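You operate a simulated robot arm through the tools that you are given. There is no shell and no other tool.

The job below is to be done with a simulated robot arm. You get a single attempt, and the scene is never put back.

TASK
Gauge the pouch on the small sliding tray and sort it.
Fine: over 26 mm it goes in HELD, else in GOOD; lower the plunger on it, raise it again, and bring that tray back to the middle; the other pouches stay.
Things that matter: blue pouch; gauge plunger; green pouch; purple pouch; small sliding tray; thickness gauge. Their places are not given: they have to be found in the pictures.

The check looks at the end state, three seconds after you hand in, the way a careful person would. Anything else that was tipped, shoved, dropped, spilled or broken makes it a failure.

THE ROBOT
A 7-joint arm with a two-finger parallel gripper, fixed in place. Base frame: the origin is at the foot of the arm, x ahead of it, y to its left, z up; the work surface is at about z = 0.8. Lengths are in m, angles in rad, forces in N, time in s.
Its first joint turns from -2.304 to 2.304 rad. Payload 3.91 kg.
The TCP is the grasp point between the finger pads, 0.03 m short of the fingertips. In the tool frame z runs along the fingers and y along their closing line. Largest opening 0.11 m; finger width 0.02, thickness 0.01; the body of the gripper, 0.048 by 0.112 m, starts 0.055 m behind the TCP.
Orientation is that of the tool frame in the base frame, as a unit quaternion [x, y, z, w]. With the fingers straight down and closing along the base's y, the tool's x points along the base's -x, its y along +y and its z along -z.

THE INTERFACE
- The arm moves only by the tool arm_command. Its arguments are lists of equal length, an entry for each row: "angular": the turn, a rotation vector about the base's x, y, z in units of 60 degrees (1.0 is 60 degrees), a list of three; "translation": the shift along the base's x, y, z in units of 150 mm (1.0 is 150 mm), a list of three; "grip": the finger opening in m, from 0 to 0.11. In form: {"angular": [[ax, ay, az], ...], "translation": [[tx, ty, tz], ...], "grip": [grip, ...]}. A call has 1 to 20 rows; each row is the pose to reach, as a shift and turn from the pose commanded when the call began. A call with a number of a shift or a turn outside -1 to 1 is refused whole. A row lasts 0.2 s, in which the tool goes at most 0.05 m and 0.15 rad; a call with a longer step from one row to the next is refused whole, and so is a gripper value outside its range. A pose out of reach is approached as far as the arm can. The call stops where the force on the tool passes 60 N (or 10 N more than at its start, if that is more) or the arm is blocked; 0.2 s more then pass. Each finger travels about 0.108 m/s and halts on what it meets, pressing with about 21 N; the grip force reading is that of the motor and also rises with nothing between the fingers. The clock runs only during rows and for 0.2 s after the last one: add rows that repeat a pose to give the fingers time. It gives the time, the measured TCP pose, the force on the tool (base axes), the opening and the grip force at its end, in the units of the frame above (readings bear some noise), with the torque about the TCP (base axes, N m) and any sound that the robot's microphone picked up.
- Cameras (640 x 400 px; columns grow to the right, rows downward): "scene" is fixed at [0.4011, -0.5002, 1.5648]; the picture's right is [0.92, -0.38, 0.00], its down [-0.24, -0.58, -0.78] and it looks along [0.30, 0.72, -0.62] (base axes); focal length 324 px, centre (320, 200). "wrist" rides on the gripper at [0.072, 0.017, -0.103] in the tool frame; the picture's right is [-0.23, 0.97, 0.00], its down [-0.76, -0.18, -0.62] and it looks along [-0.61, -0.14, 0.78] (tool axes); focal length 222 px, centre (320, 200).
- grab_frame(camera): a new picture of that camera. No time passes.
- pixel_to_xyz(camera, pixels): for up to 12 pixels [column, row] of the newest picture of that camera ("zoom" is the newest enlarged one), the place [x, y, z] in the base frame of the surface seen there, good to about 0.002 m. No time passes.
- inspect(camera, box): a new picture of the part [left, top, right, bottom] of that camera's present view, enlarged. No time passes.
- close_job(): hands the job in; it is judged then, once.

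Leave the gripper open and the arm clear of the work at the hand-in unless told otherwise.

The tools are called after "Request:" as a command line: name --argument value ..., lists and objects as JSON in quotes. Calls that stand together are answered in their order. arm_command: Moves the arm, as the interface text tells. Its arguments: {"type":"object","properties":{"angular":{"type":"array","items":{"type":"array","items":{"type":"number"}}},"translation":{"type":"array","items":{"type":"array","items":{"type":"number"}}},"grip":{"type":"array","items":{"type":"number"}}},"required":["angular","translation","grip"]} The other tools are called the same way: grab_frame (camera) takes a picture; pixel_to_xyz (camera, pixels) gives the place of the surface under pixels of a picture; inspect (camera, box) takes an enlarged picture of a part of a camera's view; close_job () hands the job in.

At the start:

```text
time: 0.0
tool_pos: [0.3998, 0.3534, 1.1261]
orientation: [0.001, 1.0, 0.0, 0.0]
contact_force: [-0.2, 0.4, 0.1]
moment: [-0.02, -0.01, -0.01]
gripper_width: 0.1102
grip_force: 0.1
```

scene: 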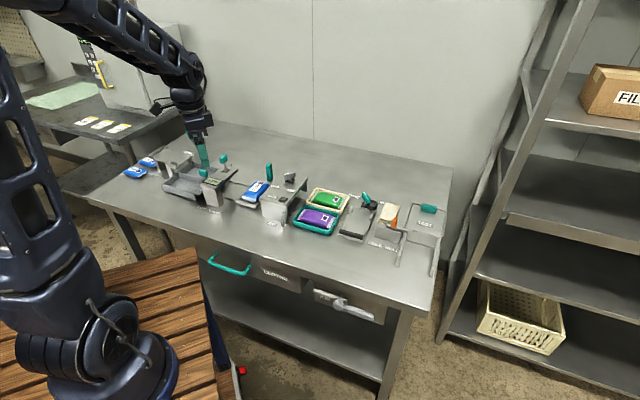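
wrist: 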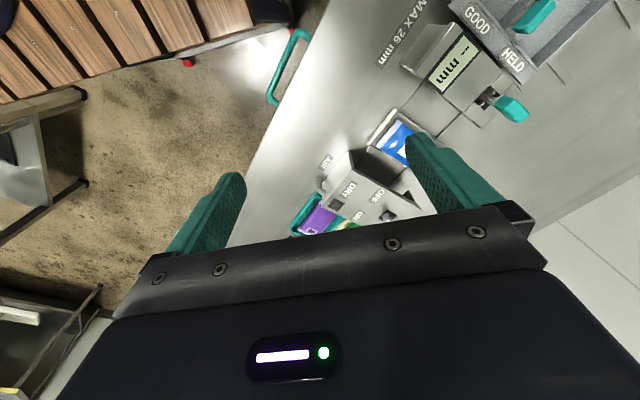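

I see a bench with a gauge-like box on the left (around px 213,185), blue, purple and green pouches. I'll enlarge parts of the scene picture.

Request:
inspect --camera "scene" --box '[110, 130, 270, 230]'

Request:
inspect --camera "scene" --box '[230, 150, 450, 287]'

Request:
inspect --camera "wrist" --box '[280, 0, 600, 200]'

```text
4.00 times, centred on (190, 180) of scene
```

zoom: 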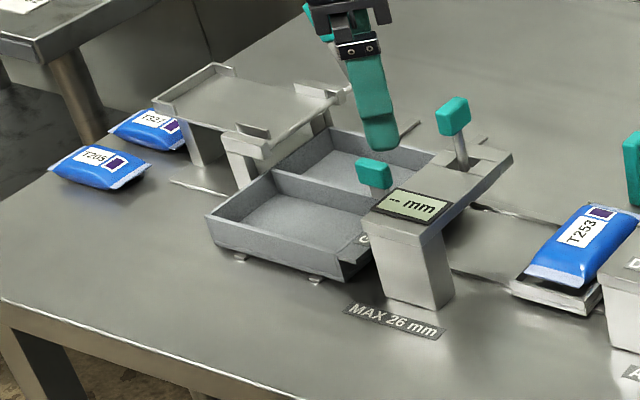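

```text
2.91 times, centred on (340, 218) of scene
```

zoom: 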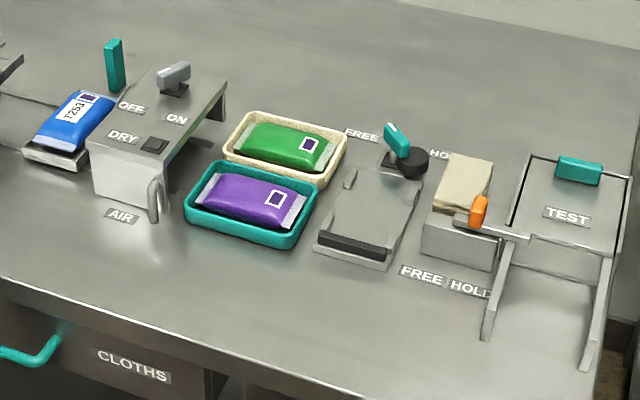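

```text
2.00 times, centred on (440, 100) of wrist
```

zoom: 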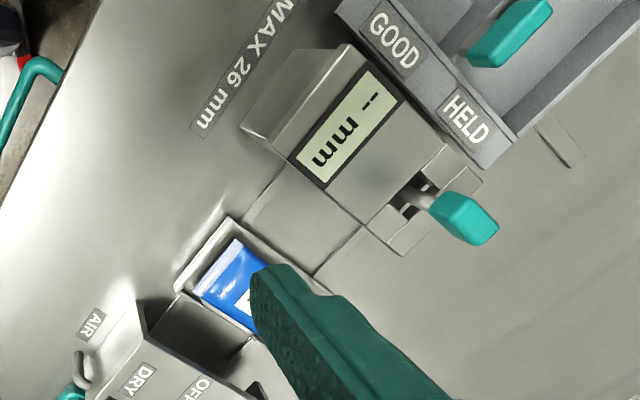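

The tray with blue pouch T253 sits between the gauge (left, with "-- mm" display) and an AIR/DRY bridge (right). I'll read the places of the main parts.

Request:
inspect --camera "scene" --box '[190, 140, 310, 215]'

Request:
inspect --camera "scene" --box '[130, 135, 250, 210]'

```text
5.33 times, centred on (250, 178) of scene
```

zoom: 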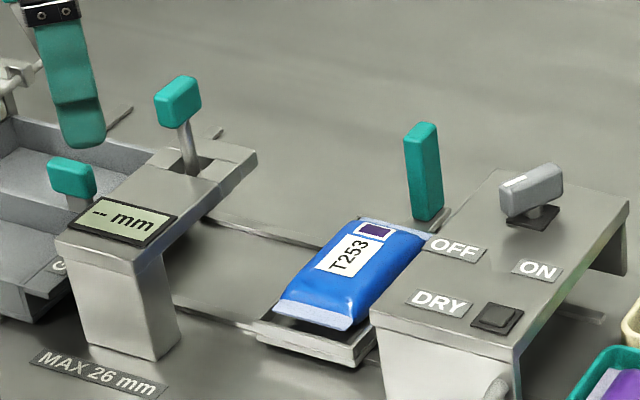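

```text
5.33 times, centred on (190, 172) of scene
```

zoom: 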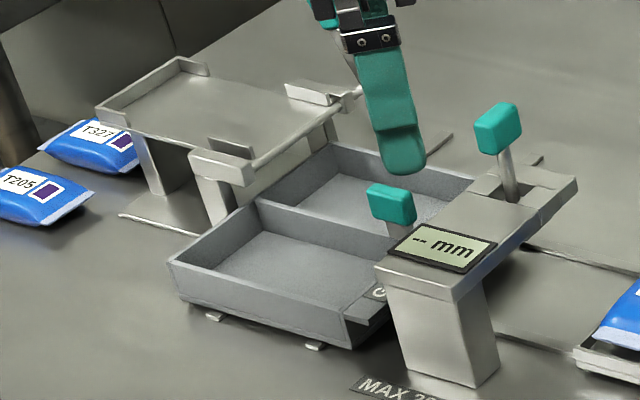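

Reading places in the last zoom (sort tray, gauge, plunger) and then the other zoom.

Request:
pixel_to_xyz --camera "zoom" --pixels '[[390, 190], [498, 115], [505, 180], [435, 247], [390, 268], [570, 182], [440, 350], [250, 270], [350, 195], [175, 265], [340, 325], [160, 85]]'

Request:
pixel_to_xyz --camera "scene" --pixels '[[269, 165], [269, 178], [257, 190], [243, 203], [264, 184], [239, 202], [258, 207], [276, 205], [218, 182], [224, 158], [284, 210], [288, 177]]'

```text
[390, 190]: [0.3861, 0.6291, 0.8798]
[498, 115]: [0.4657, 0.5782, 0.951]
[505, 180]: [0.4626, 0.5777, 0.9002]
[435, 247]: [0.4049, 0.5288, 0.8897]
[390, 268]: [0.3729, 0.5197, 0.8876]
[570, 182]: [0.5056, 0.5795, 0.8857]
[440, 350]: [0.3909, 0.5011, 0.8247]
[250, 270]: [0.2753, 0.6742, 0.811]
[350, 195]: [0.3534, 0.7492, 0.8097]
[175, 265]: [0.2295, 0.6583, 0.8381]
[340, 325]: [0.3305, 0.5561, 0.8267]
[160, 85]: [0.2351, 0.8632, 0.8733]
```

```text
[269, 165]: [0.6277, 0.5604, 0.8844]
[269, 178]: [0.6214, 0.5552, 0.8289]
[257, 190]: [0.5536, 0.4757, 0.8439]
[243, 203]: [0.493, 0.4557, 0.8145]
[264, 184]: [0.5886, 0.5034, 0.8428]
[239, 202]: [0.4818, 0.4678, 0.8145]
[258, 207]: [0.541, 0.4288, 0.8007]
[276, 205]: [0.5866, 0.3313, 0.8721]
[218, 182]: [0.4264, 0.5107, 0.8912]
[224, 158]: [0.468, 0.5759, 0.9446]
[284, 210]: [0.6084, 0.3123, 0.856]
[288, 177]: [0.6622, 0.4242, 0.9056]
```

Track runs diagonally: tray centre about (0.55,0.48), gauge about (0.44,0.54), sort tray about (0.31,0.69). I'll turn the wrist 60° about z and rise a little so the wrist camera looks at the gauge.

Request:
arm_command --angular '[[0, 0, 0.14], [0, 0, 0.28], [0, 0, 0.42], [0, 0, 0.56], [0, 0, 0.7], [0, 0, 0.84], [0, 0, 0.97], [0, 0, 0.97]]' --translation '[[0, 0, 0.1], [0, 0, 0.2], [-0.1, 0, 0.3], [-0.2, -0.1, 0.4], [-0.3, -0.2, 0.5], [-0.4, -0.3, 0.6], [-0.4, -0.4, 0.6], [-0.4, -0.4, 0.6]]' --grip '[0.11, 0.11, 0.11, 0.11, 0.11, 0.11, 0.11, 0.11]'

Request:
grab_frame --camera "wrist"

Request:
grab_frame --camera "scene"

```text
time: 1.8
tool_pos: [0.3383, 0.2922, 1.2161]
orientation: [-0.487, 0.873, 0.001, 0.0]
contact_force: [0.0, 0.3, -0.5]
moment: [0.01, 0.0, 0.0]
gripper_width: 0.11
grip_force: 0.0
```

```text
taken
```

wrist: 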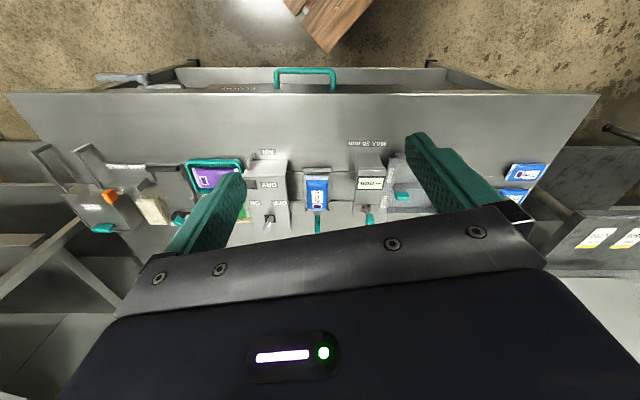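

```text
taken
```

scene: 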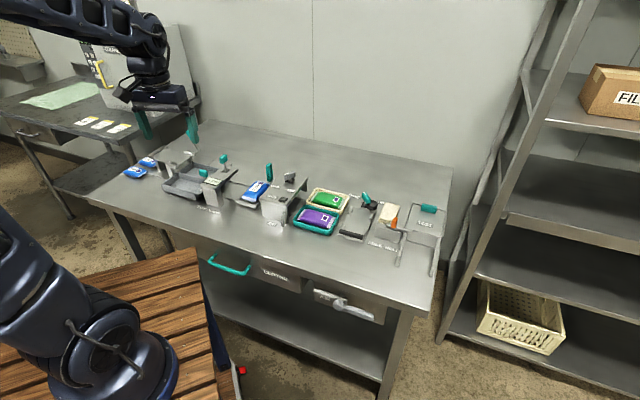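

The wrist picture is upside-down relative to the world (its top is toward the robot). I'll move outward so the tray and gauge show between the fingers in the upper half.

Request:
arm_command --angular '[[0, 0, 0], [0, 0, 0], [0, 0, 0], [0, 0, 0], [0, 0, 0], [0, 0, 0]]' --translation '[[0.2, 0.2, -0.1], [0.4, 0.4, -0.1], [0.6, 0.6, -0.2], [0.8, 0.8, -0.3], [0.9, 0.9, -0.3], [0.9, 0.9, -0.3]]' --grip '[0.11, 0.11, 0.11, 0.11, 0.11, 0.11]'

Request:
inspect --camera "wrist" --box '[180, 0, 500, 200]'

Request:
grab_frame --camera "wrist"

Request:
inspect --camera "scene" --box '[110, 130, 270, 230]'

```text
time: 3.2
tool_pos: [0.4751, 0.4267, 1.1721]
orientation: [-0.486, 0.874, 0.0, 0.0]
contact_force: [0.1, -0.9, -0.3]
moment: [-0.05, -0.04, -0.04]
gripper_width: 0.1103
grip_force: 0.1
```

```text
2.00 times, centred on (340, 100) of wrist
```

zoom: 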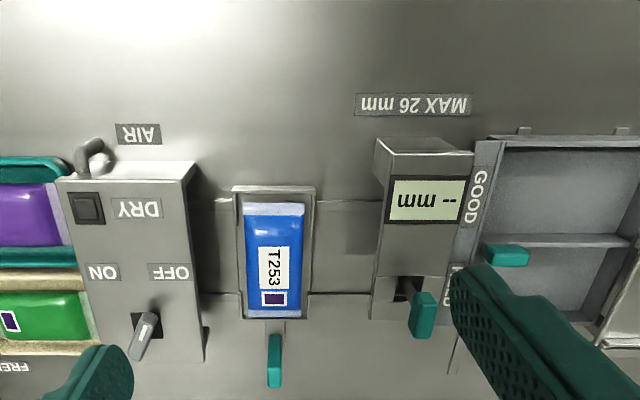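

```text
taken
```

wrist: 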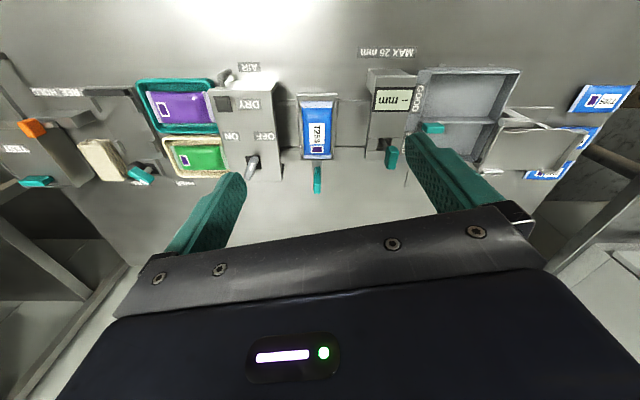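

```text
4.00 times, centred on (190, 180) of scene
```

zoom: 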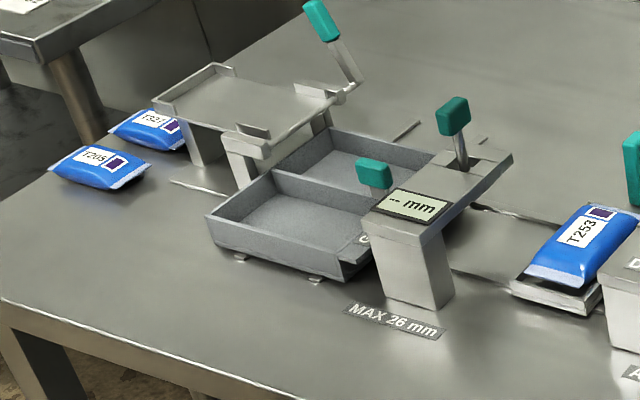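

The tray, gauge and sort tray are visible now. I'll measure points in the wrist zoom: tray corners, rails, handle, gauge knob, sort tray.

Request:
inspect --camera "wrist" --box '[270, 40, 430, 200]'

```text
2.50 times, centred on (350, 120) of wrist
```

zoom: 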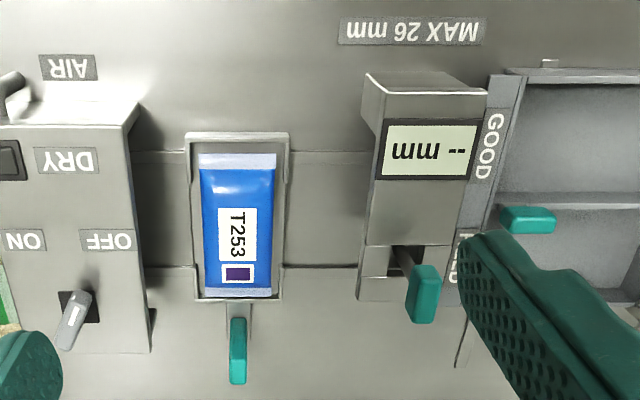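

Request:
pixel_to_xyz --camera "zoom" --pixels '[[187, 135], [289, 135], [281, 300], [196, 300], [238, 340], [238, 378], [239, 200], [239, 262], [239, 160], [239, 292], [422, 285], [400, 255]]'

Request:
pixel_to_xyz --camera "zoom" --pixels '[[362, 85], [486, 92], [362, 298], [452, 298], [420, 320], [527, 215], [527, 228], [510, 75], [630, 75], [560, 195], [340, 265], [560, 130]]'

Request:
pixel_to_xyz --camera "zoom" --pixels '[[170, 152], [340, 152], [170, 267], [320, 267], [138, 105], [150, 350], [460, 365], [468, 320], [372, 270], [440, 240], [430, 150], [395, 285]]'

```text
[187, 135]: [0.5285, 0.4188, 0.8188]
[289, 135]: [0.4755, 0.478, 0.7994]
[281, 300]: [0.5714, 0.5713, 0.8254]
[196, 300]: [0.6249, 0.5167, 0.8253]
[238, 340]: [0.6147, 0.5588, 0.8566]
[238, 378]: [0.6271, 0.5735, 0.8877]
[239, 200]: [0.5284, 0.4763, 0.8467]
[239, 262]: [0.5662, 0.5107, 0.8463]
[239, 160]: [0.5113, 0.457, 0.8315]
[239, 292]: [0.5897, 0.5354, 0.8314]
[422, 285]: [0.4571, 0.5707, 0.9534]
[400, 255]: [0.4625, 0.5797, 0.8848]
```

```text
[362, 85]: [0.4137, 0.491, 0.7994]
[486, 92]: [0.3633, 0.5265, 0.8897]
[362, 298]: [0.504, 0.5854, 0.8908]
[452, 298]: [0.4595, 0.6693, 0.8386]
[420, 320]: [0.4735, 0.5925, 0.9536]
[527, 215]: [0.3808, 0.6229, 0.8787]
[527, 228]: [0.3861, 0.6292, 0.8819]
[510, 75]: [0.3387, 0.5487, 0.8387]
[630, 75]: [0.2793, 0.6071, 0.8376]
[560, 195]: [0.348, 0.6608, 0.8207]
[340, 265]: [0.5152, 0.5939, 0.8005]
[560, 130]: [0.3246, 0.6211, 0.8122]
```

```text
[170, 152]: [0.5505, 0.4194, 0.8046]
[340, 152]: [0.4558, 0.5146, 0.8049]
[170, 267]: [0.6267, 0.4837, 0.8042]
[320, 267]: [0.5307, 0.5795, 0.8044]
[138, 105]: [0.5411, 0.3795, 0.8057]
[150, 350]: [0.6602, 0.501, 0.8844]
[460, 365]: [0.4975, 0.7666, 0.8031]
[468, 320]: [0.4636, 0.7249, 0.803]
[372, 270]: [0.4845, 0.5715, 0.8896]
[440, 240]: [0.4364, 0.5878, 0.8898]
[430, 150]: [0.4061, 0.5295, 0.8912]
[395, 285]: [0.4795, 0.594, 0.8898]
```

Local frame works out at 45°: track direction u=(-0.707,0.707), across v=(0.707,0.707). Tray centre u≈-0.038, plunger u≈0.082, v≈0.74; tray handle at v≈0.845. I'll turn the tool to 45° and move above the tray handle at a safe height.

Request:
arm_command --angular '[[0, 0, -0.1], [0, 0, -0.22], [0, 0, -0.22], [0, 0, -0.22], [0, 0, -0.22], [0, 0, -0.22], [0, 0, -0.22]]' --translation '[[0.16, 0.15, -0.1], [0.34, 0.32, -0.2], [0.5, 0.48, -0.3], [0.68, 0.64, -0.45], [0.84, 0.8, -0.6], [0.99, 0.945, -0.75], [0.99, 0.945, -0.75]]' --grip '[0.11, 0.11, 0.11, 0.11, 0.11, 0.11, 0.11]'

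Request:
grab_frame --camera "wrist"

Request:
inspect --camera "scene" --box '[190, 120, 310, 220]'

```text
time: 4.8
tool_pos: [0.6254, 0.5708, 1.0606]
orientation: [-0.383, 0.924, 0.0, 0.0]
contact_force: [-0.5, 0.5, 1.1]
moment: [-0.02, 0.0, 0.0]
gripper_width: 0.1098
grip_force: 0.0
```

```text
taken
```

wrist: 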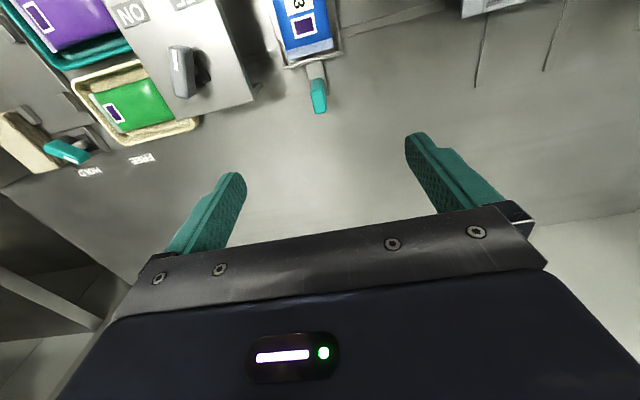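

```text
4.00 times, centred on (250, 170) of scene
```

zoom: 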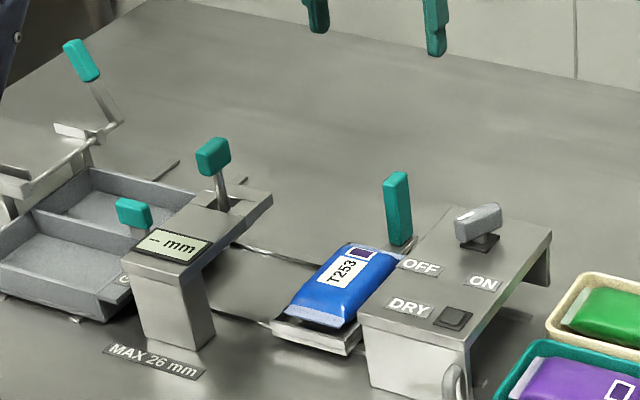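

Now above the handle at z≈1.06. I'll measure the handle in both pictures (wrist px around 317,95; scene zoom px ~397,210).

Request:
pixel_to_xyz --camera "zoom" --pixels '[[387, 190], [399, 178], [407, 178], [393, 240], [408, 232], [392, 215], [405, 240], [212, 150], [225, 150], [201, 160], [213, 140], [219, 195]]'

Request:
pixel_to_xyz --camera "wrist" --pixels '[[319, 82], [313, 82], [325, 82], [320, 100], [321, 110], [314, 110], [326, 110], [316, 68]]'

```text
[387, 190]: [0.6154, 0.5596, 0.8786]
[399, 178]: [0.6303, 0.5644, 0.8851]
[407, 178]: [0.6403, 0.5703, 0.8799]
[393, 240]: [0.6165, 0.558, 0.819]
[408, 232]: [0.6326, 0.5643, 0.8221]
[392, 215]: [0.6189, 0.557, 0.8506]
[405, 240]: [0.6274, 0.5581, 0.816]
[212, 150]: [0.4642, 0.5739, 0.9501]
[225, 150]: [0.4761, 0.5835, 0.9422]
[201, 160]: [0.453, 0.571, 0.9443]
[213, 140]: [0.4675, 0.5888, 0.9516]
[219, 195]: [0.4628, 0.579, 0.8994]
```

```text
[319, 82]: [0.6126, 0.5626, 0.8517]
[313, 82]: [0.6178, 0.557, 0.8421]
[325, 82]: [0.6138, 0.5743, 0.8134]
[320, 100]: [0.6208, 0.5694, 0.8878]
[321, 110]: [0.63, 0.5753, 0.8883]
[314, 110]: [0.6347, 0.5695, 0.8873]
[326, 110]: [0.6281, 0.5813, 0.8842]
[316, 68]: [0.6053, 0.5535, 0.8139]
```

Handle centre ≈ u -0.039, v 0.844, top z 0.888. TCP is over it. Descend with fingers part-open, in two steps.

Request:
arm_command --angular '[[0, 0, 0], [0, 0, 0], [0, 0, 0], [0, 0, 0], [0, 0, 0]]' --translation '[[-0.01, -0.01, -0.25], [-0.01, -0.01, -0.5], [-0.01, -0.01, -0.7], [-0.01, -0.01, -0.8], [-0.01, -0.01, -0.8]]' --grip '[0.08, 0.06, 0.06, 0.06, 0.06]'

Request:
grab_frame --camera "wrist"

Request:
inspect --camera "scene" --box '[190, 120, 310, 220]'

```text
time: 6.0
tool_pos: [0.6205, 0.5684, 0.9385]
orientation: [-0.383, 0.924, 0.0, 0.0]
contact_force: [-0.8, 0.1, 0.1]
moment: [-0.02, -0.02, 0.01]
gripper_width: 0.06
grip_force: 0.0
```

```text
taken
```

wrist: 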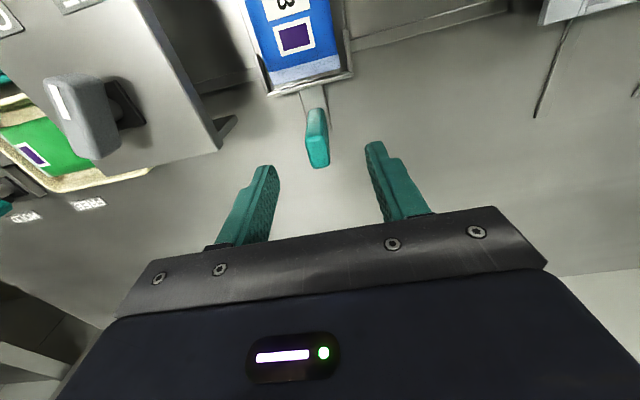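

```text
4.00 times, centred on (250, 170) of scene
```

zoom: 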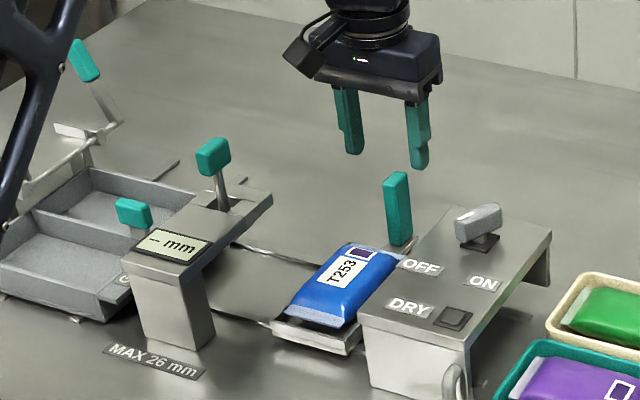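

Handle is between the fingers. Descend to z≈0.868, then close on it.

Request:
arm_command --angular '[[0, 0, 0], [0, 0, 0], [0, 0, 0], [0, 0, 0], [0, 0, 0], [0, 0, 0], [0, 0, 0], [0, 0, 0]]' --translation '[[0.005, 0, -0.2], [0.01, 0, -0.4], [0.01, 0, -0.467], [0.01, 0, -0.467], [0.01, 0, -0.467], [0.01, 0, -0.467], [0.01, 0, -0.467], [0.01, 0, -0.467]]' --grip '[0.06, 0.06, 0.06, 0.04, 0.02, 0.01, 0.008, 0.008]'

Request:
grab_frame --camera "wrist"

Request:
inspect --camera "scene" --box '[190, 120, 310, 220]'

```text
time: 7.8
tool_pos: [0.622, 0.5685, 0.868]
orientation: [-0.383, 0.924, 0.001, 0.0]
contact_force: [0.5, -1.0, -4.0]
moment: [0.33, -0.37, 0.0]
gripper_width: 0.0157
grip_force: 45.0
```

```text
taken
```

wrist: 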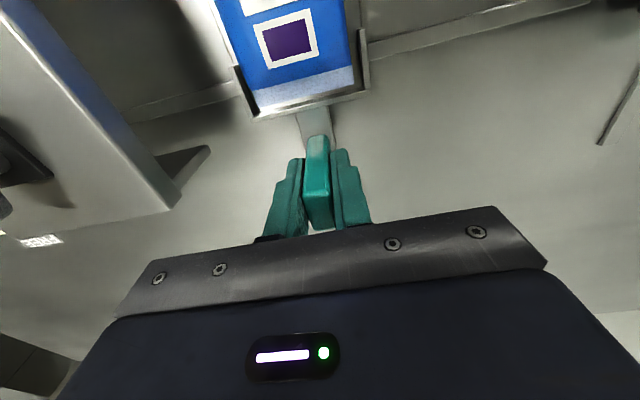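

```text
4.00 times, centred on (250, 170) of scene
```

zoom: 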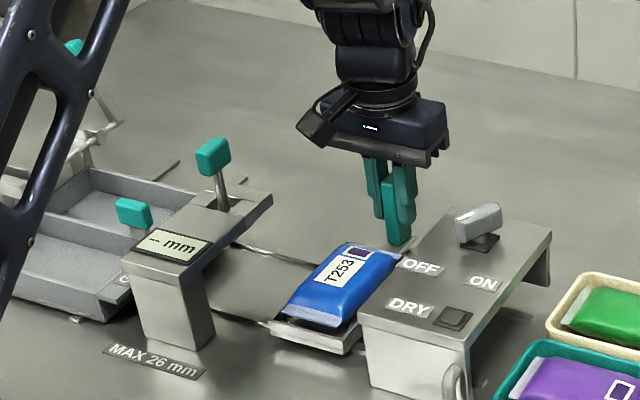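

Handle held (opening 15.7 mm). Slide along the track toward the gauge by 60 mm first.

Request:
arm_command --angular '[[0, 0, 0], [0, 0, 0], [0, 0, 0], [0, 0, 0], [0, 0, 0], [0, 0, 0], [0, 0, 0]]' --translation '[[-0.047, 0.047, 0], [-0.094, 0.094, 0], [-0.141, 0.141, 0], [-0.189, 0.189, 0], [-0.236, 0.236, 0], [-0.283, 0.283, 0], [-0.283, 0.283, 0]]' --grip '[0.008, 0.008, 0.008, 0.008, 0.008, 0.008, 0.008]'

Request:
inspect --camera "scene" --box '[190, 120, 310, 220]'

Request:
grab_frame --camera "scene"

```text
time: 9.4
tool_pos: [0.5791, 0.61, 0.8699]
orientation: [-0.383, 0.924, 0.0, -0.001]
contact_force: [-5.2, -4.0, 1.5]
moment: [-1.16, 1.05, 0.05]
gripper_width: 0.0159
grip_force: 45.4
```

```text
4.00 times, centred on (250, 170) of scene
```

zoom: 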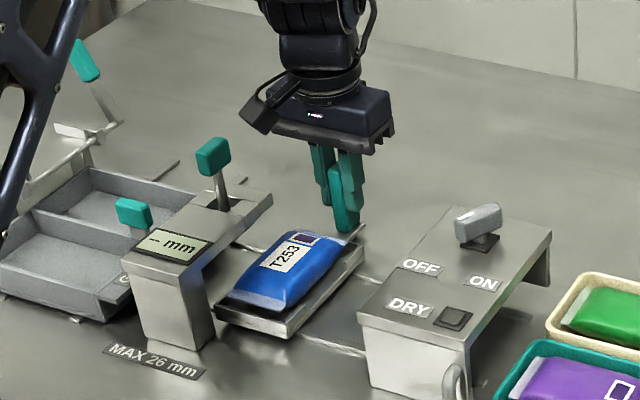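

```text
taken
```

scene: 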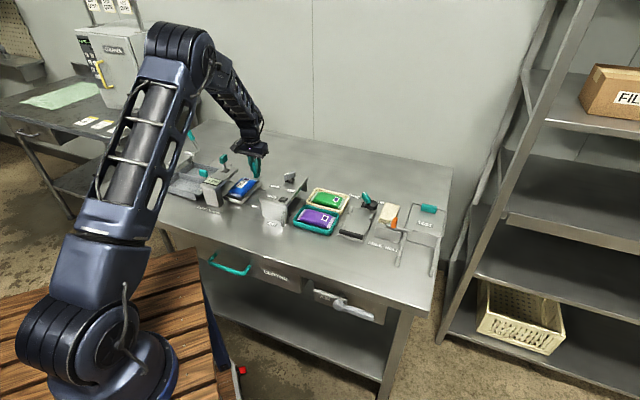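

The tray slides freely, pouch stays in it. Continue another 60 mm under the gauge.

Request:
arm_command --angular '[[0, 0, 0], [0, 0, 0], [0, 0, 0], [0, 0, 0], [0, 0, 0], [0, 0, 0], [0, 0, 0]]' --translation '[[-0.047, 0.047, 0], [-0.094, 0.094, 0], [-0.141, 0.141, 0], [-0.189, 0.189, 0], [-0.236, 0.236, 0], [-0.283, 0.283, 0], [-0.283, 0.283, 0]]' --grip '[0.008, 0.008, 0.008, 0.008, 0.008, 0.008, 0.008]'

Request:
inspect --camera "scene" --box '[180, 130, 300, 220]'

Request:
grab_frame --camera "wrist"

```text
time: 11.0
tool_pos: [0.5376, 0.6521, 0.8688]
orientation: [-0.383, 0.924, 0.002, 0.0]
contact_force: [-12.8, -9.5, 33.0]
moment: [-0.39, -0.11, 0.0]
gripper_width: 0.016
grip_force: 44.6
```

```text
4.44 times, centred on (240, 175) of scene
```

zoom: 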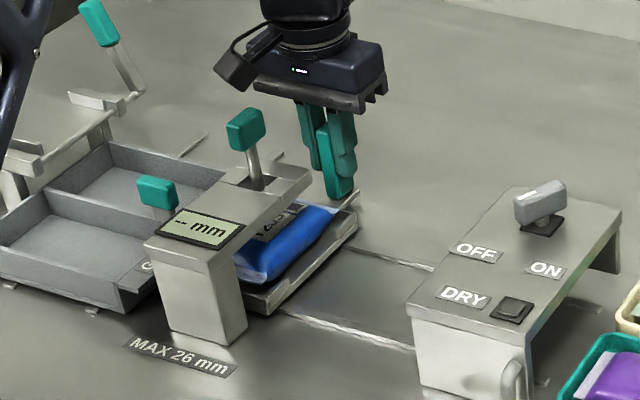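

```text
taken
```

wrist: 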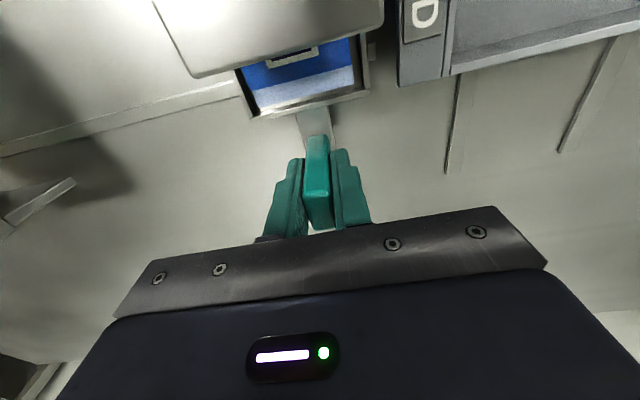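

The upward force rose to 33 N. I'll measure the tray and pouch now to see whether something binds.

Request:
pixel_to_xyz --camera "zoom" --pixels '[[265, 312], [262, 295], [352, 225], [358, 205], [270, 262], [300, 225], [335, 212], [330, 140], [250, 250], [240, 255], [290, 285], [245, 305]]'

Request:
pixel_to_xyz --camera "wrist" --pixels '[[260, 115], [368, 92], [300, 80], [340, 73], [315, 120], [318, 145], [372, 50], [220, 68], [200, 95], [370, 20], [250, 90], [350, 60]]'

Request:
inspect --camera "scene" --box '[210, 155, 270, 205]'

```text
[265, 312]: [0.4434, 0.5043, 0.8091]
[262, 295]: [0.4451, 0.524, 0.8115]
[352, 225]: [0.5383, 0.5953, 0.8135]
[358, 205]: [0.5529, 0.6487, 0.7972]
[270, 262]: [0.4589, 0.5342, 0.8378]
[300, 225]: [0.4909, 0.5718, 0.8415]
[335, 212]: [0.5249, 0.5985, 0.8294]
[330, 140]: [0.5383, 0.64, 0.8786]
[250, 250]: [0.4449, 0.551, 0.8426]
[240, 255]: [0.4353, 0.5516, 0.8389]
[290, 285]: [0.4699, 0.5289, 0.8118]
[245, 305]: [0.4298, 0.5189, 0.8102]
```

```text
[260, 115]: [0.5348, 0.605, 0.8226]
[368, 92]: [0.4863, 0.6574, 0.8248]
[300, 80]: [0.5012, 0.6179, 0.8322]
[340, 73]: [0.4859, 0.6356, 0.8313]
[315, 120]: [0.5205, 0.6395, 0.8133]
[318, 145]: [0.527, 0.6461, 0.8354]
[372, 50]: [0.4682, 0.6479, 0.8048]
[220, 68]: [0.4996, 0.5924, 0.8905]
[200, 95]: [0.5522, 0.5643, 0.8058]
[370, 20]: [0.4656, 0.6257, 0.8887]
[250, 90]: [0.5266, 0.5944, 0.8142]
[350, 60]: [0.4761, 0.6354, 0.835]
```

```text
8.00 times, centred on (240, 180) of scene
```

zoom: 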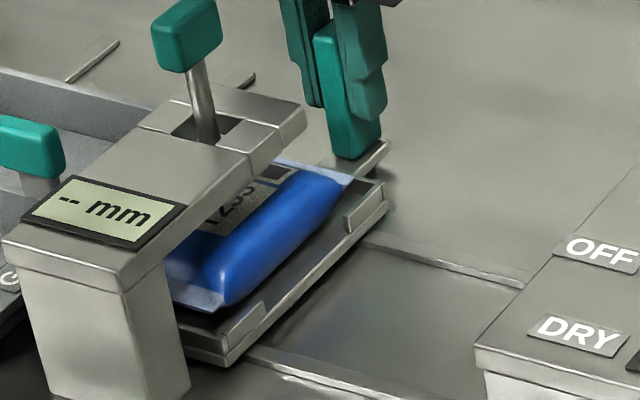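

The tray is level and centred at u≈0.082 under the plunger; its side rims have gaps, good for a later grasp. The force is likely me pressing the held handle down. I'll open the fingers in place.

Request:
arm_command --angular '[[0, 0, 0], [0, 0, 0], [0, 0, 0]]' --translation '[[0, 0, 0], [0, 0, 0], [0, 0, 0]]' --grip '[0.03, 0.05, 0.05]'

Request:
grab_frame --camera "wrist"

Request:
inspect --camera "scene" --box '[180, 130, 300, 220]'

```text
time: 11.8
tool_pos: [0.5385, 0.6519, 0.8662]
orientation: [-0.383, 0.924, 0.0, 0.0]
contact_force: [0.9, 0.1, 0.4]
moment: [0.05, 0.0, 0.0]
gripper_width: 0.0501
grip_force: 0.0
```

```text
taken
```

wrist: 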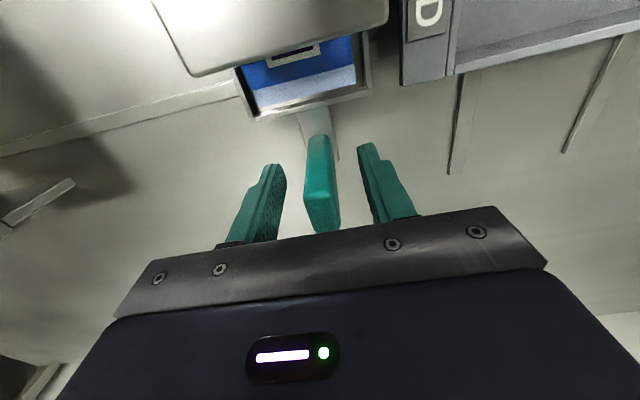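

```text
4.44 times, centred on (240, 175) of scene
```

zoom: 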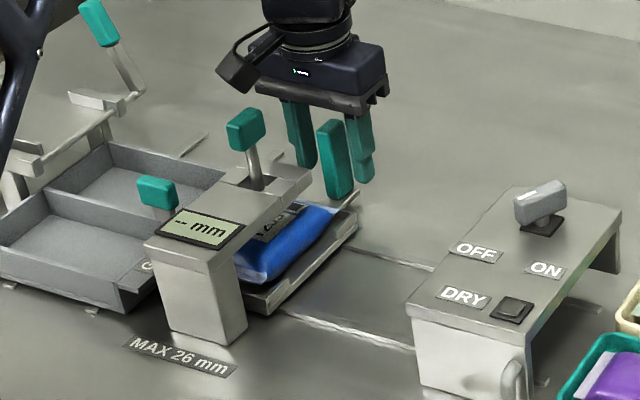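

Released cleanly, force back to zero. Rise straight up 130 mm, then measure handle and plunger.

Request:
pixel_to_xyz --camera "wrist" --pixels '[[308, 205], [338, 205], [322, 205], [322, 225], [238, 78], [366, 60], [250, 118], [370, 90]]'

Request:
arm_command --angular '[[0, 0, 0], [0, 0, 0], [0, 0, 0], [0, 0, 0], [0, 0, 0]]' --translation '[[0, 0, 0.2], [0, 0, 0.45], [0, 0, 0.7], [0, 0, 0.9], [0, 0, 0.9]]' --grip '[0.05, 0.05, 0.05, 0.05, 0.05]'

Request:
grab_frame --camera "wrist"

```text
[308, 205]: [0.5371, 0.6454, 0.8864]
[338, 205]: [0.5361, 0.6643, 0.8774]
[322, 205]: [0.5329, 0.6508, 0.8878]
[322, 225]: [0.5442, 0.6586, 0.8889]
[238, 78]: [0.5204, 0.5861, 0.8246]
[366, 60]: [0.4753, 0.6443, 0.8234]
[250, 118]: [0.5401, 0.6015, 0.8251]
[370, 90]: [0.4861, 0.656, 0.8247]
```

```text
time: 13.0
tool_pos: [0.5387, 0.6536, 1.0024]
orientation: [-0.382, 0.924, 0.0, 0.0]
contact_force: [0.6, -0.7, 0.4]
moment: [0.0, -0.02, 0.02]
gripper_width: 0.05
grip_force: 0.1
```

```text
taken
```

wrist: 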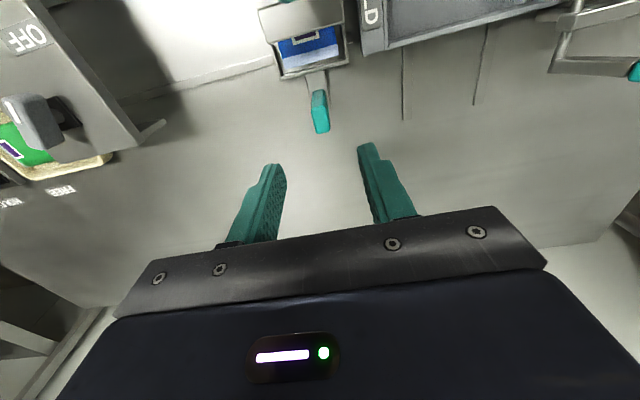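

Tray centred at u≈0.082, matching the plunger. Move over the plunger knob (x 0.465, y 0.581), a little higher.

Request:
arm_command --angular '[[0, 0, 0], [0, 0, 0], [0, 0, 0], [0, 0, 0], [0, 0, 0]]' --translation '[[0, 0, 0.2], [-0.15, -0.15, 0.25], [-0.33, -0.33, 0.25], [-0.488, -0.482, 0.25], [-0.488, -0.482, 0.25]]' --grip '[0.05, 0.06, 0.06, 0.06, 0.06]'

Request:
grab_frame --camera "wrist"

Request:
inspect --camera "scene" --box '[170, 110, 290, 210]'

```text
time: 14.2
tool_pos: [0.4647, 0.581, 1.0384]
orientation: [-0.383, 0.924, 0.0, 0.0]
contact_force: [0.2, 0.1, 0.2]
moment: [-0.02, 0.01, -0.01]
gripper_width: 0.0601
grip_force: 0.0
```

```text
taken
```

wrist: 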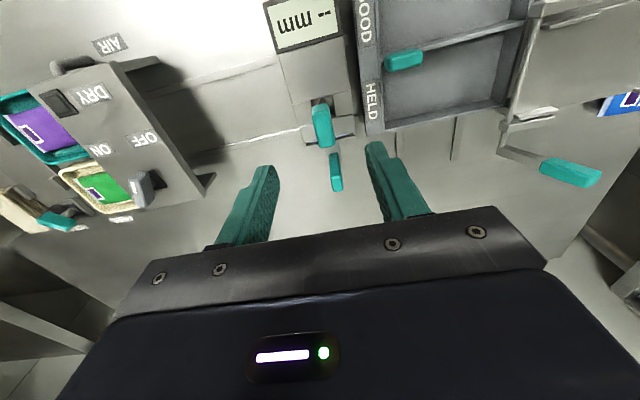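

```text
4.00 times, centred on (230, 160) of scene
```

zoom: 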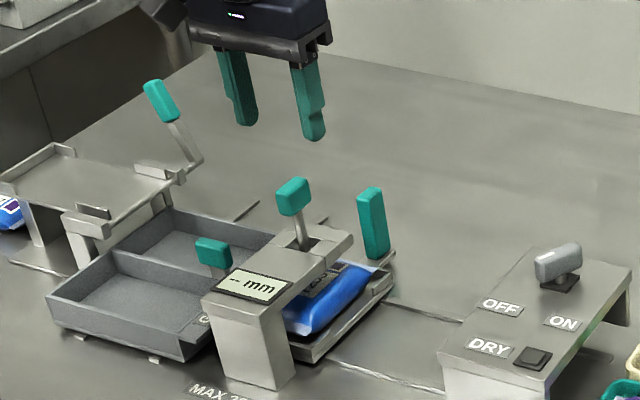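

Good view: knob at wrist px (322,125), display readable at (303,22), labels GOOD/HELD on the sort-tray rim. Measure all these.

Request:
pixel_to_xyz --camera "wrist" --pixels '[[314, 108], [330, 108], [316, 145], [333, 145], [324, 130], [373, 95], [365, 22], [410, 60], [420, 100], [447, 95], [440, 20], [519, 100]]'

Request:
pixel_to_xyz --camera "zoom" --pixels '[[280, 190], [296, 198], [309, 185], [291, 213], [297, 213], [303, 213], [297, 225], [303, 240]]'

Request:
inspect --camera "wrist" --box '[240, 0, 440, 150]'

```text
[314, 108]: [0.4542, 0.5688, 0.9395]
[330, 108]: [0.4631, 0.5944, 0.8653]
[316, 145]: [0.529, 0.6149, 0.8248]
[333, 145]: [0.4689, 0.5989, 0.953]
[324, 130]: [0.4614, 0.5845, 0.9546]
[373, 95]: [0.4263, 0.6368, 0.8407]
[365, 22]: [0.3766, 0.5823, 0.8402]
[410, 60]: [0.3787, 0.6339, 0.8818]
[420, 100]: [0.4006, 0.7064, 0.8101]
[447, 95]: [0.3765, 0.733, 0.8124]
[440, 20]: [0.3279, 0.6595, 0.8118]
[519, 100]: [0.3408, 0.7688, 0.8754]
```

```text
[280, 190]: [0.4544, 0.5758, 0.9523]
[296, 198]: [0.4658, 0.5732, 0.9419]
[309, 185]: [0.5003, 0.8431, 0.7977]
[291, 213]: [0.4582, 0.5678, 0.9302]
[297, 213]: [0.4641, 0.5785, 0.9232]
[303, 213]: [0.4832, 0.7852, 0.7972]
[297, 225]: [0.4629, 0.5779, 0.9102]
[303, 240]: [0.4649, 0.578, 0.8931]
```

```text
2.67 times, centred on (340, 75) of wrist
```

zoom: 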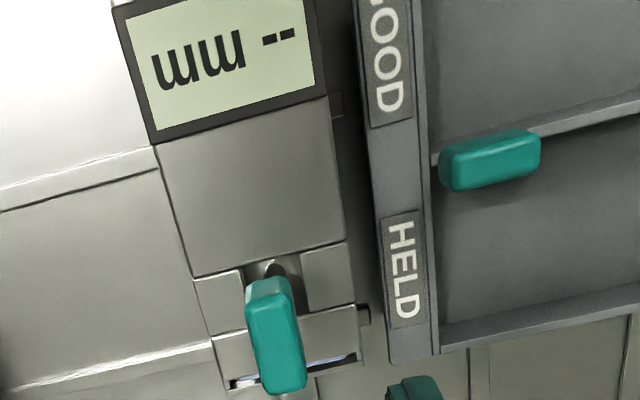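

Knob: centre u≈0.082, v≈0.74, z 0.93–0.954; TCP already lines up. I'll descend so the fingertips just overlap the knob (TCP z≈0.962), then close.

Request:
arm_command --angular '[[0, 0, 0], [0, 0, 0], [0, 0, 0], [0, 0, 0], [0, 0, 0], [0, 0, 0], [0, 0, 0]]' --translation '[[0, 0, -0.2], [0, 0, -0.4], [0, 0, -0.503], [0, 0, -0.503], [0, 0, -0.503], [0, 0, -0.503], [0, 0, -0.503]]' --grip '[0.05, 0.05, 0.05, 0.05, 0.03, 0.01, 0.004]'

Request:
inspect --camera "wrist" --box '[220, 0, 460, 240]'

Request:
inspect --camera "scene" --box '[180, 120, 280, 200]'

```text
time: 15.8
tool_pos: [0.4622, 0.5819, 0.9637]
orientation: [-0.383, 0.924, 0.0, 0.0]
contact_force: [-16.1, 22.6, -4.0]
moment: [0.77, -0.04, -0.08]
gripper_width: 0.0158
grip_force: 45.0
```

```text
1.67 times, centred on (340, 120) of wrist
```

zoom: 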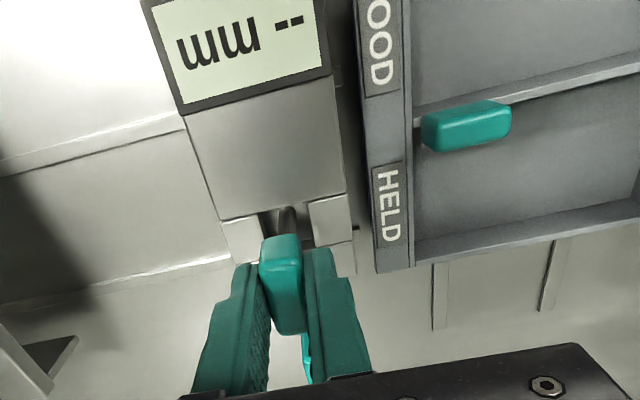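

```text
5.00 times, centred on (230, 160) of scene
```

zoom: 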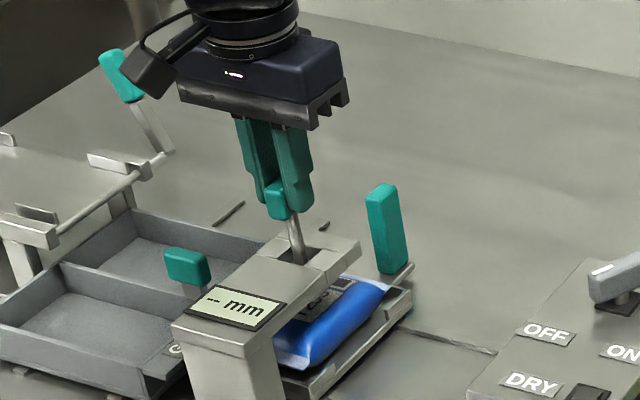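

Knob gripped; a sideways 27 N along +u tells me the knob centre is ~3 mm further along u. Shift 3 mm to relieve, then check.

Request:
arm_command --angular '[[0, 0, 0], [0, 0, 0]]' --translation '[[-0.014, 0.014, 0], [-0.014, 0.014, 0]]' --grip '[0.004, 0.004]'

```text
time: 16.4
tool_pos: [0.4618, 0.5814, 0.9626]
orientation: [-0.381, 0.925, -0.001, 0.0]
contact_force: [-10.6, 2.8, -3.0]
moment: [0.38, -0.07, 0.02]
gripper_width: 0.0152
grip_force: 44.9
```

Side force dropped to ~11 N. Now lower by 9 mm gently.

Request:
arm_command --angular '[[0, 0, 0], [0, 0, 0], [0, 0, 0], [0, 0, 0]]' --translation '[[-0.005, 0.003, -0.02], [-0.005, 0.003, -0.04], [-0.005, 0.003, -0.06], [-0.005, 0.003, -0.06]]' --grip '[0.004, 0.004, 0.004, 0.004]'

Request:
inspect --camera "wrist" --box '[220, 0, 460, 240]'

Request:
inspect --camera "scene" --box '[180, 120, 280, 200]'

```text
time: 17.4
tool_pos: [0.4616, 0.5821, 0.9557]
orientation: [-0.382, 0.924, 0.001, 0.001]
contact_force: [4.0, -3.2, -1.9]
moment: [-0.37, 0.21, 0.03]
gripper_width: 0.0156
grip_force: 44.6
```

```text
1.67 times, centred on (340, 120) of wrist
```

zoom: 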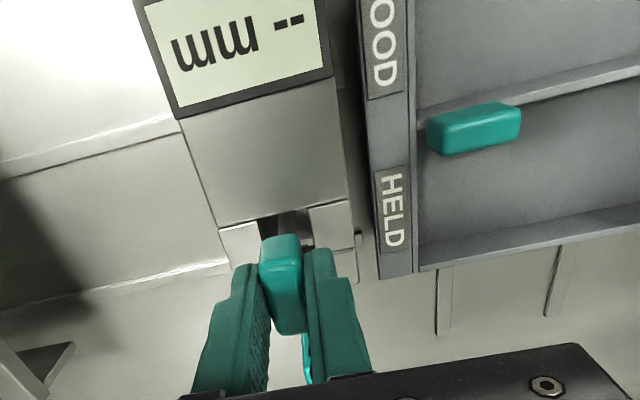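

```text
5.00 times, centred on (230, 160) of scene
```

zoom: 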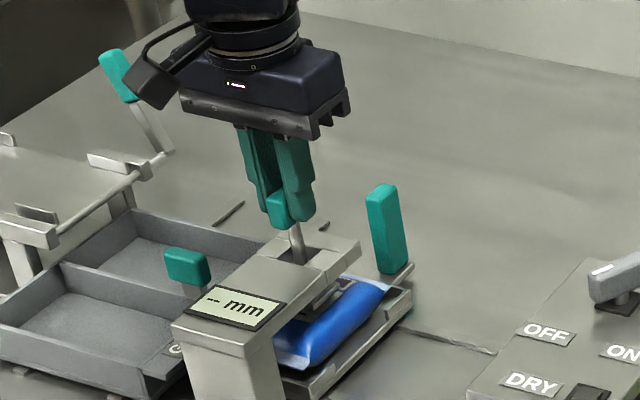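

The plunger moves freely; its foot shows above the pouch, no reading yet. Lower 6 mm more.

Request:
arm_command --angular '[[0, 0, 0], [0, 0, 0], [0, 0, 0], [0, 0, 0]]' --translation '[[0, 0, -0.013], [0, 0, -0.027], [0, 0, -0.04], [0, 0, -0.04]]' --grip '[0.004, 0.004, 0.004, 0.004]'

Request:
inspect --camera "scene" --box '[180, 120, 280, 200]'

```text
time: 18.4
tool_pos: [0.462, 0.5822, 0.9487]
orientation: [-0.383, 0.924, 0.001, 0.0]
contact_force: [5.8, -11.4, -1.2]
moment: [-0.08, -0.28, 0.02]
gripper_width: 0.0156
grip_force: 44.5
```

```text
5.00 times, centred on (230, 160) of scene
```

zoom: 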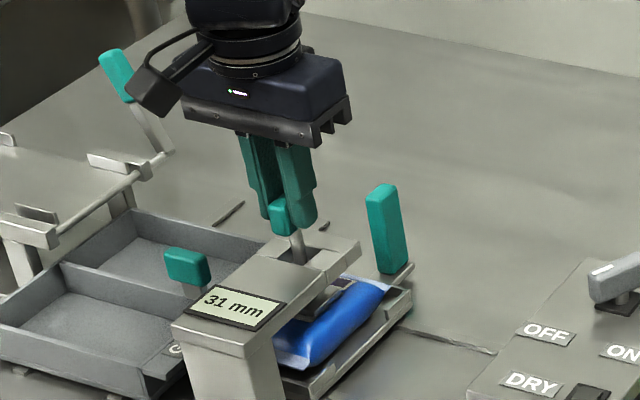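

Display shows 31 mm, but there's no vertical push yet. I'll lower a bit more until real contact, to be sure the reading is final.

Request:
arm_command --angular '[[0, 0, 0], [0, 0, 0], [0, 0, 0]]' --translation '[[0.005, 0.005, -0.01], [0.005, 0.005, -0.02], [0.005, 0.005, -0.02]]' --grip '[0.004, 0.004, 0.004]'

Request:
inspect --camera "scene" --box '[180, 120, 280, 200]'

Request:
inspect --camera "wrist" --box '[220, 0, 460, 240]'

```text
time: 19.2
tool_pos: [0.4634, 0.5825, 0.9473]
orientation: [-0.383, 0.924, 0.001, 0.001]
contact_force: [-4.5, -30.0, 29.3]
moment: [-0.64, 0.05, -0.02]
gripper_width: 0.0156
grip_force: 44.8
```

```text
5.00 times, centred on (230, 160) of scene
```

zoom: 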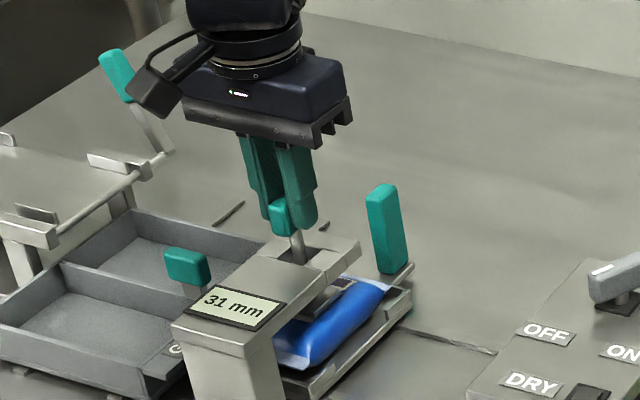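

```text
1.67 times, centred on (340, 120) of wrist
```

zoom: 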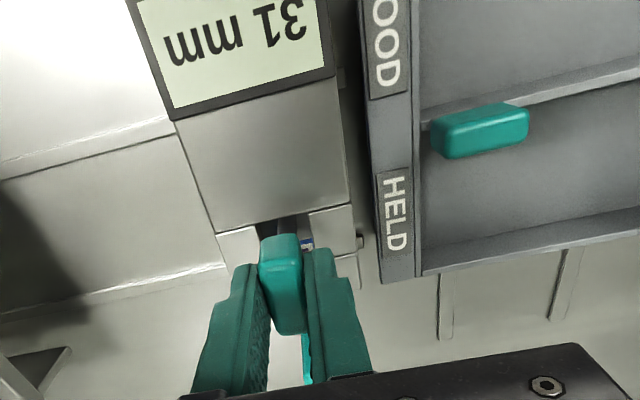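

Contact at 29 N and steady 31 mm → over 26, so it goes in HELD. Raise the plunger back up by 18 mm.

Request:
arm_command --angular '[[0, 0, 0], [0, 0, 0], [0, 0, 0], [0, 0, 0], [0, 0, 0], [0, 0, 0]]' --translation '[[0, 0.01, 0.025], [0, 0.01, 0.05], [0, 0.01, 0.075], [0, 0.01, 0.1], [0, 0.01, 0.12], [0, 0.01, 0.12]]' --grip '[0.004, 0.004, 0.004, 0.004, 0.004, 0.004]'

Request:
inspect --camera "scene" --box '[180, 120, 280, 200]'

```text
time: 20.6
tool_pos: [0.4642, 0.5841, 0.9643]
orientation: [-0.382, 0.924, 0.0, -0.001]
contact_force: [4.7, -44.9, -26.3]
moment: [-0.84, 0.07, -0.06]
gripper_width: 0.0155
grip_force: 44.9
```

```text
5.00 times, centred on (230, 160) of scene
```

zoom: 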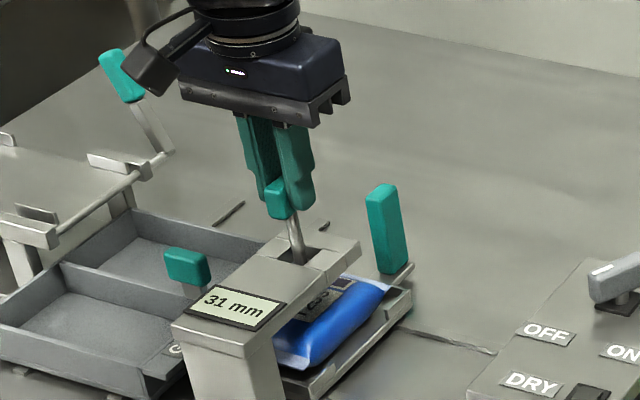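

Plunger is at its top stop; the reading holds at 31 mm. I have side load of 45 N in -y; relieve by shifting -4.5 mm in y and 2 mm down, then open.

Request:
arm_command --angular '[[0, 0, 0], [0, 0, 0], [0, 0, 0]]' --translation '[[0, -0.015, -0.005], [0, -0.03, -0.013], [0, -0.03, -0.013]]' --grip '[0.004, 0.004, 0.004]'

```text
time: 21.4
tool_pos: [0.4633, 0.5842, 0.9642]
orientation: [-0.383, 0.924, 0.003, 0.002]
contact_force: [16.2, 19.1, -20.6]
moment: [0.8, -0.88, -0.06]
gripper_width: 0.0154
grip_force: 45.7
```

Nearly relieved; small correction (+1 mm x, +1.4 mm y), then open the fingers.

Request:
arm_command --angular '[[0, 0, 0], [0, 0, 0], [0, 0, 0], [0, 0, 0], [0, 0, 0]]' --translation '[[0.006, 0.009, -0.007], [0.006, 0.009, -0.007], [0.006, 0.009, -0.007], [0.006, 0.009, -0.007], [0.006, 0.009, -0.007]]' --grip '[0.004, 0.004, 0.025, 0.045, 0.05]'

Request:
inspect --camera "scene" --box '[180, 120, 280, 200]'

Request:
inspect --camera "wrist" --box '[220, 0, 460, 240]'

```text
time: 22.6
tool_pos: [0.4654, 0.5824, 0.9618]
orientation: [-0.383, 0.924, 0.001, 0.001]
contact_force: [-0.1, 0.0, -0.1]
moment: [0.01, -0.04, 0.0]
gripper_width: 0.05
grip_force: 0.1
```

```text
5.00 times, centred on (230, 160) of scene
```

zoom: 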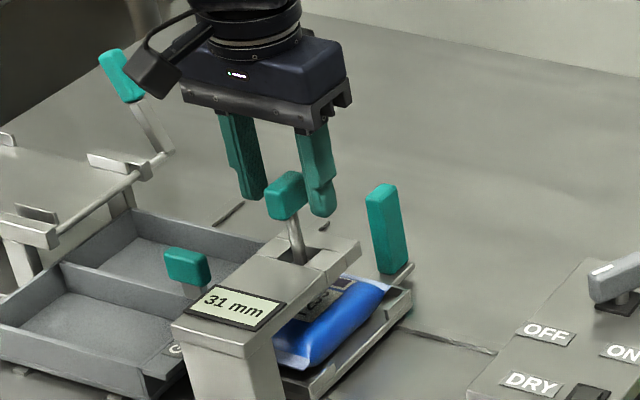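

```text
1.67 times, centred on (340, 120) of wrist
```

zoom: 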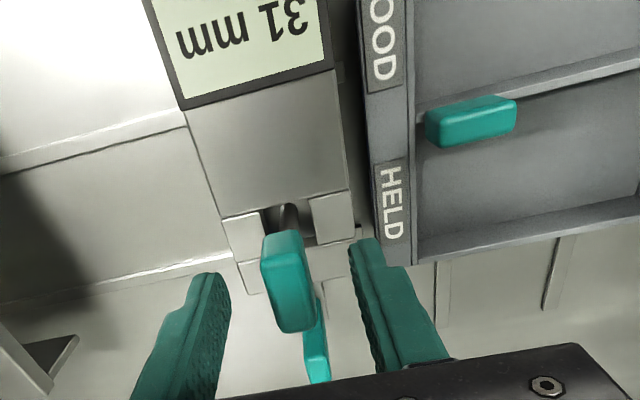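

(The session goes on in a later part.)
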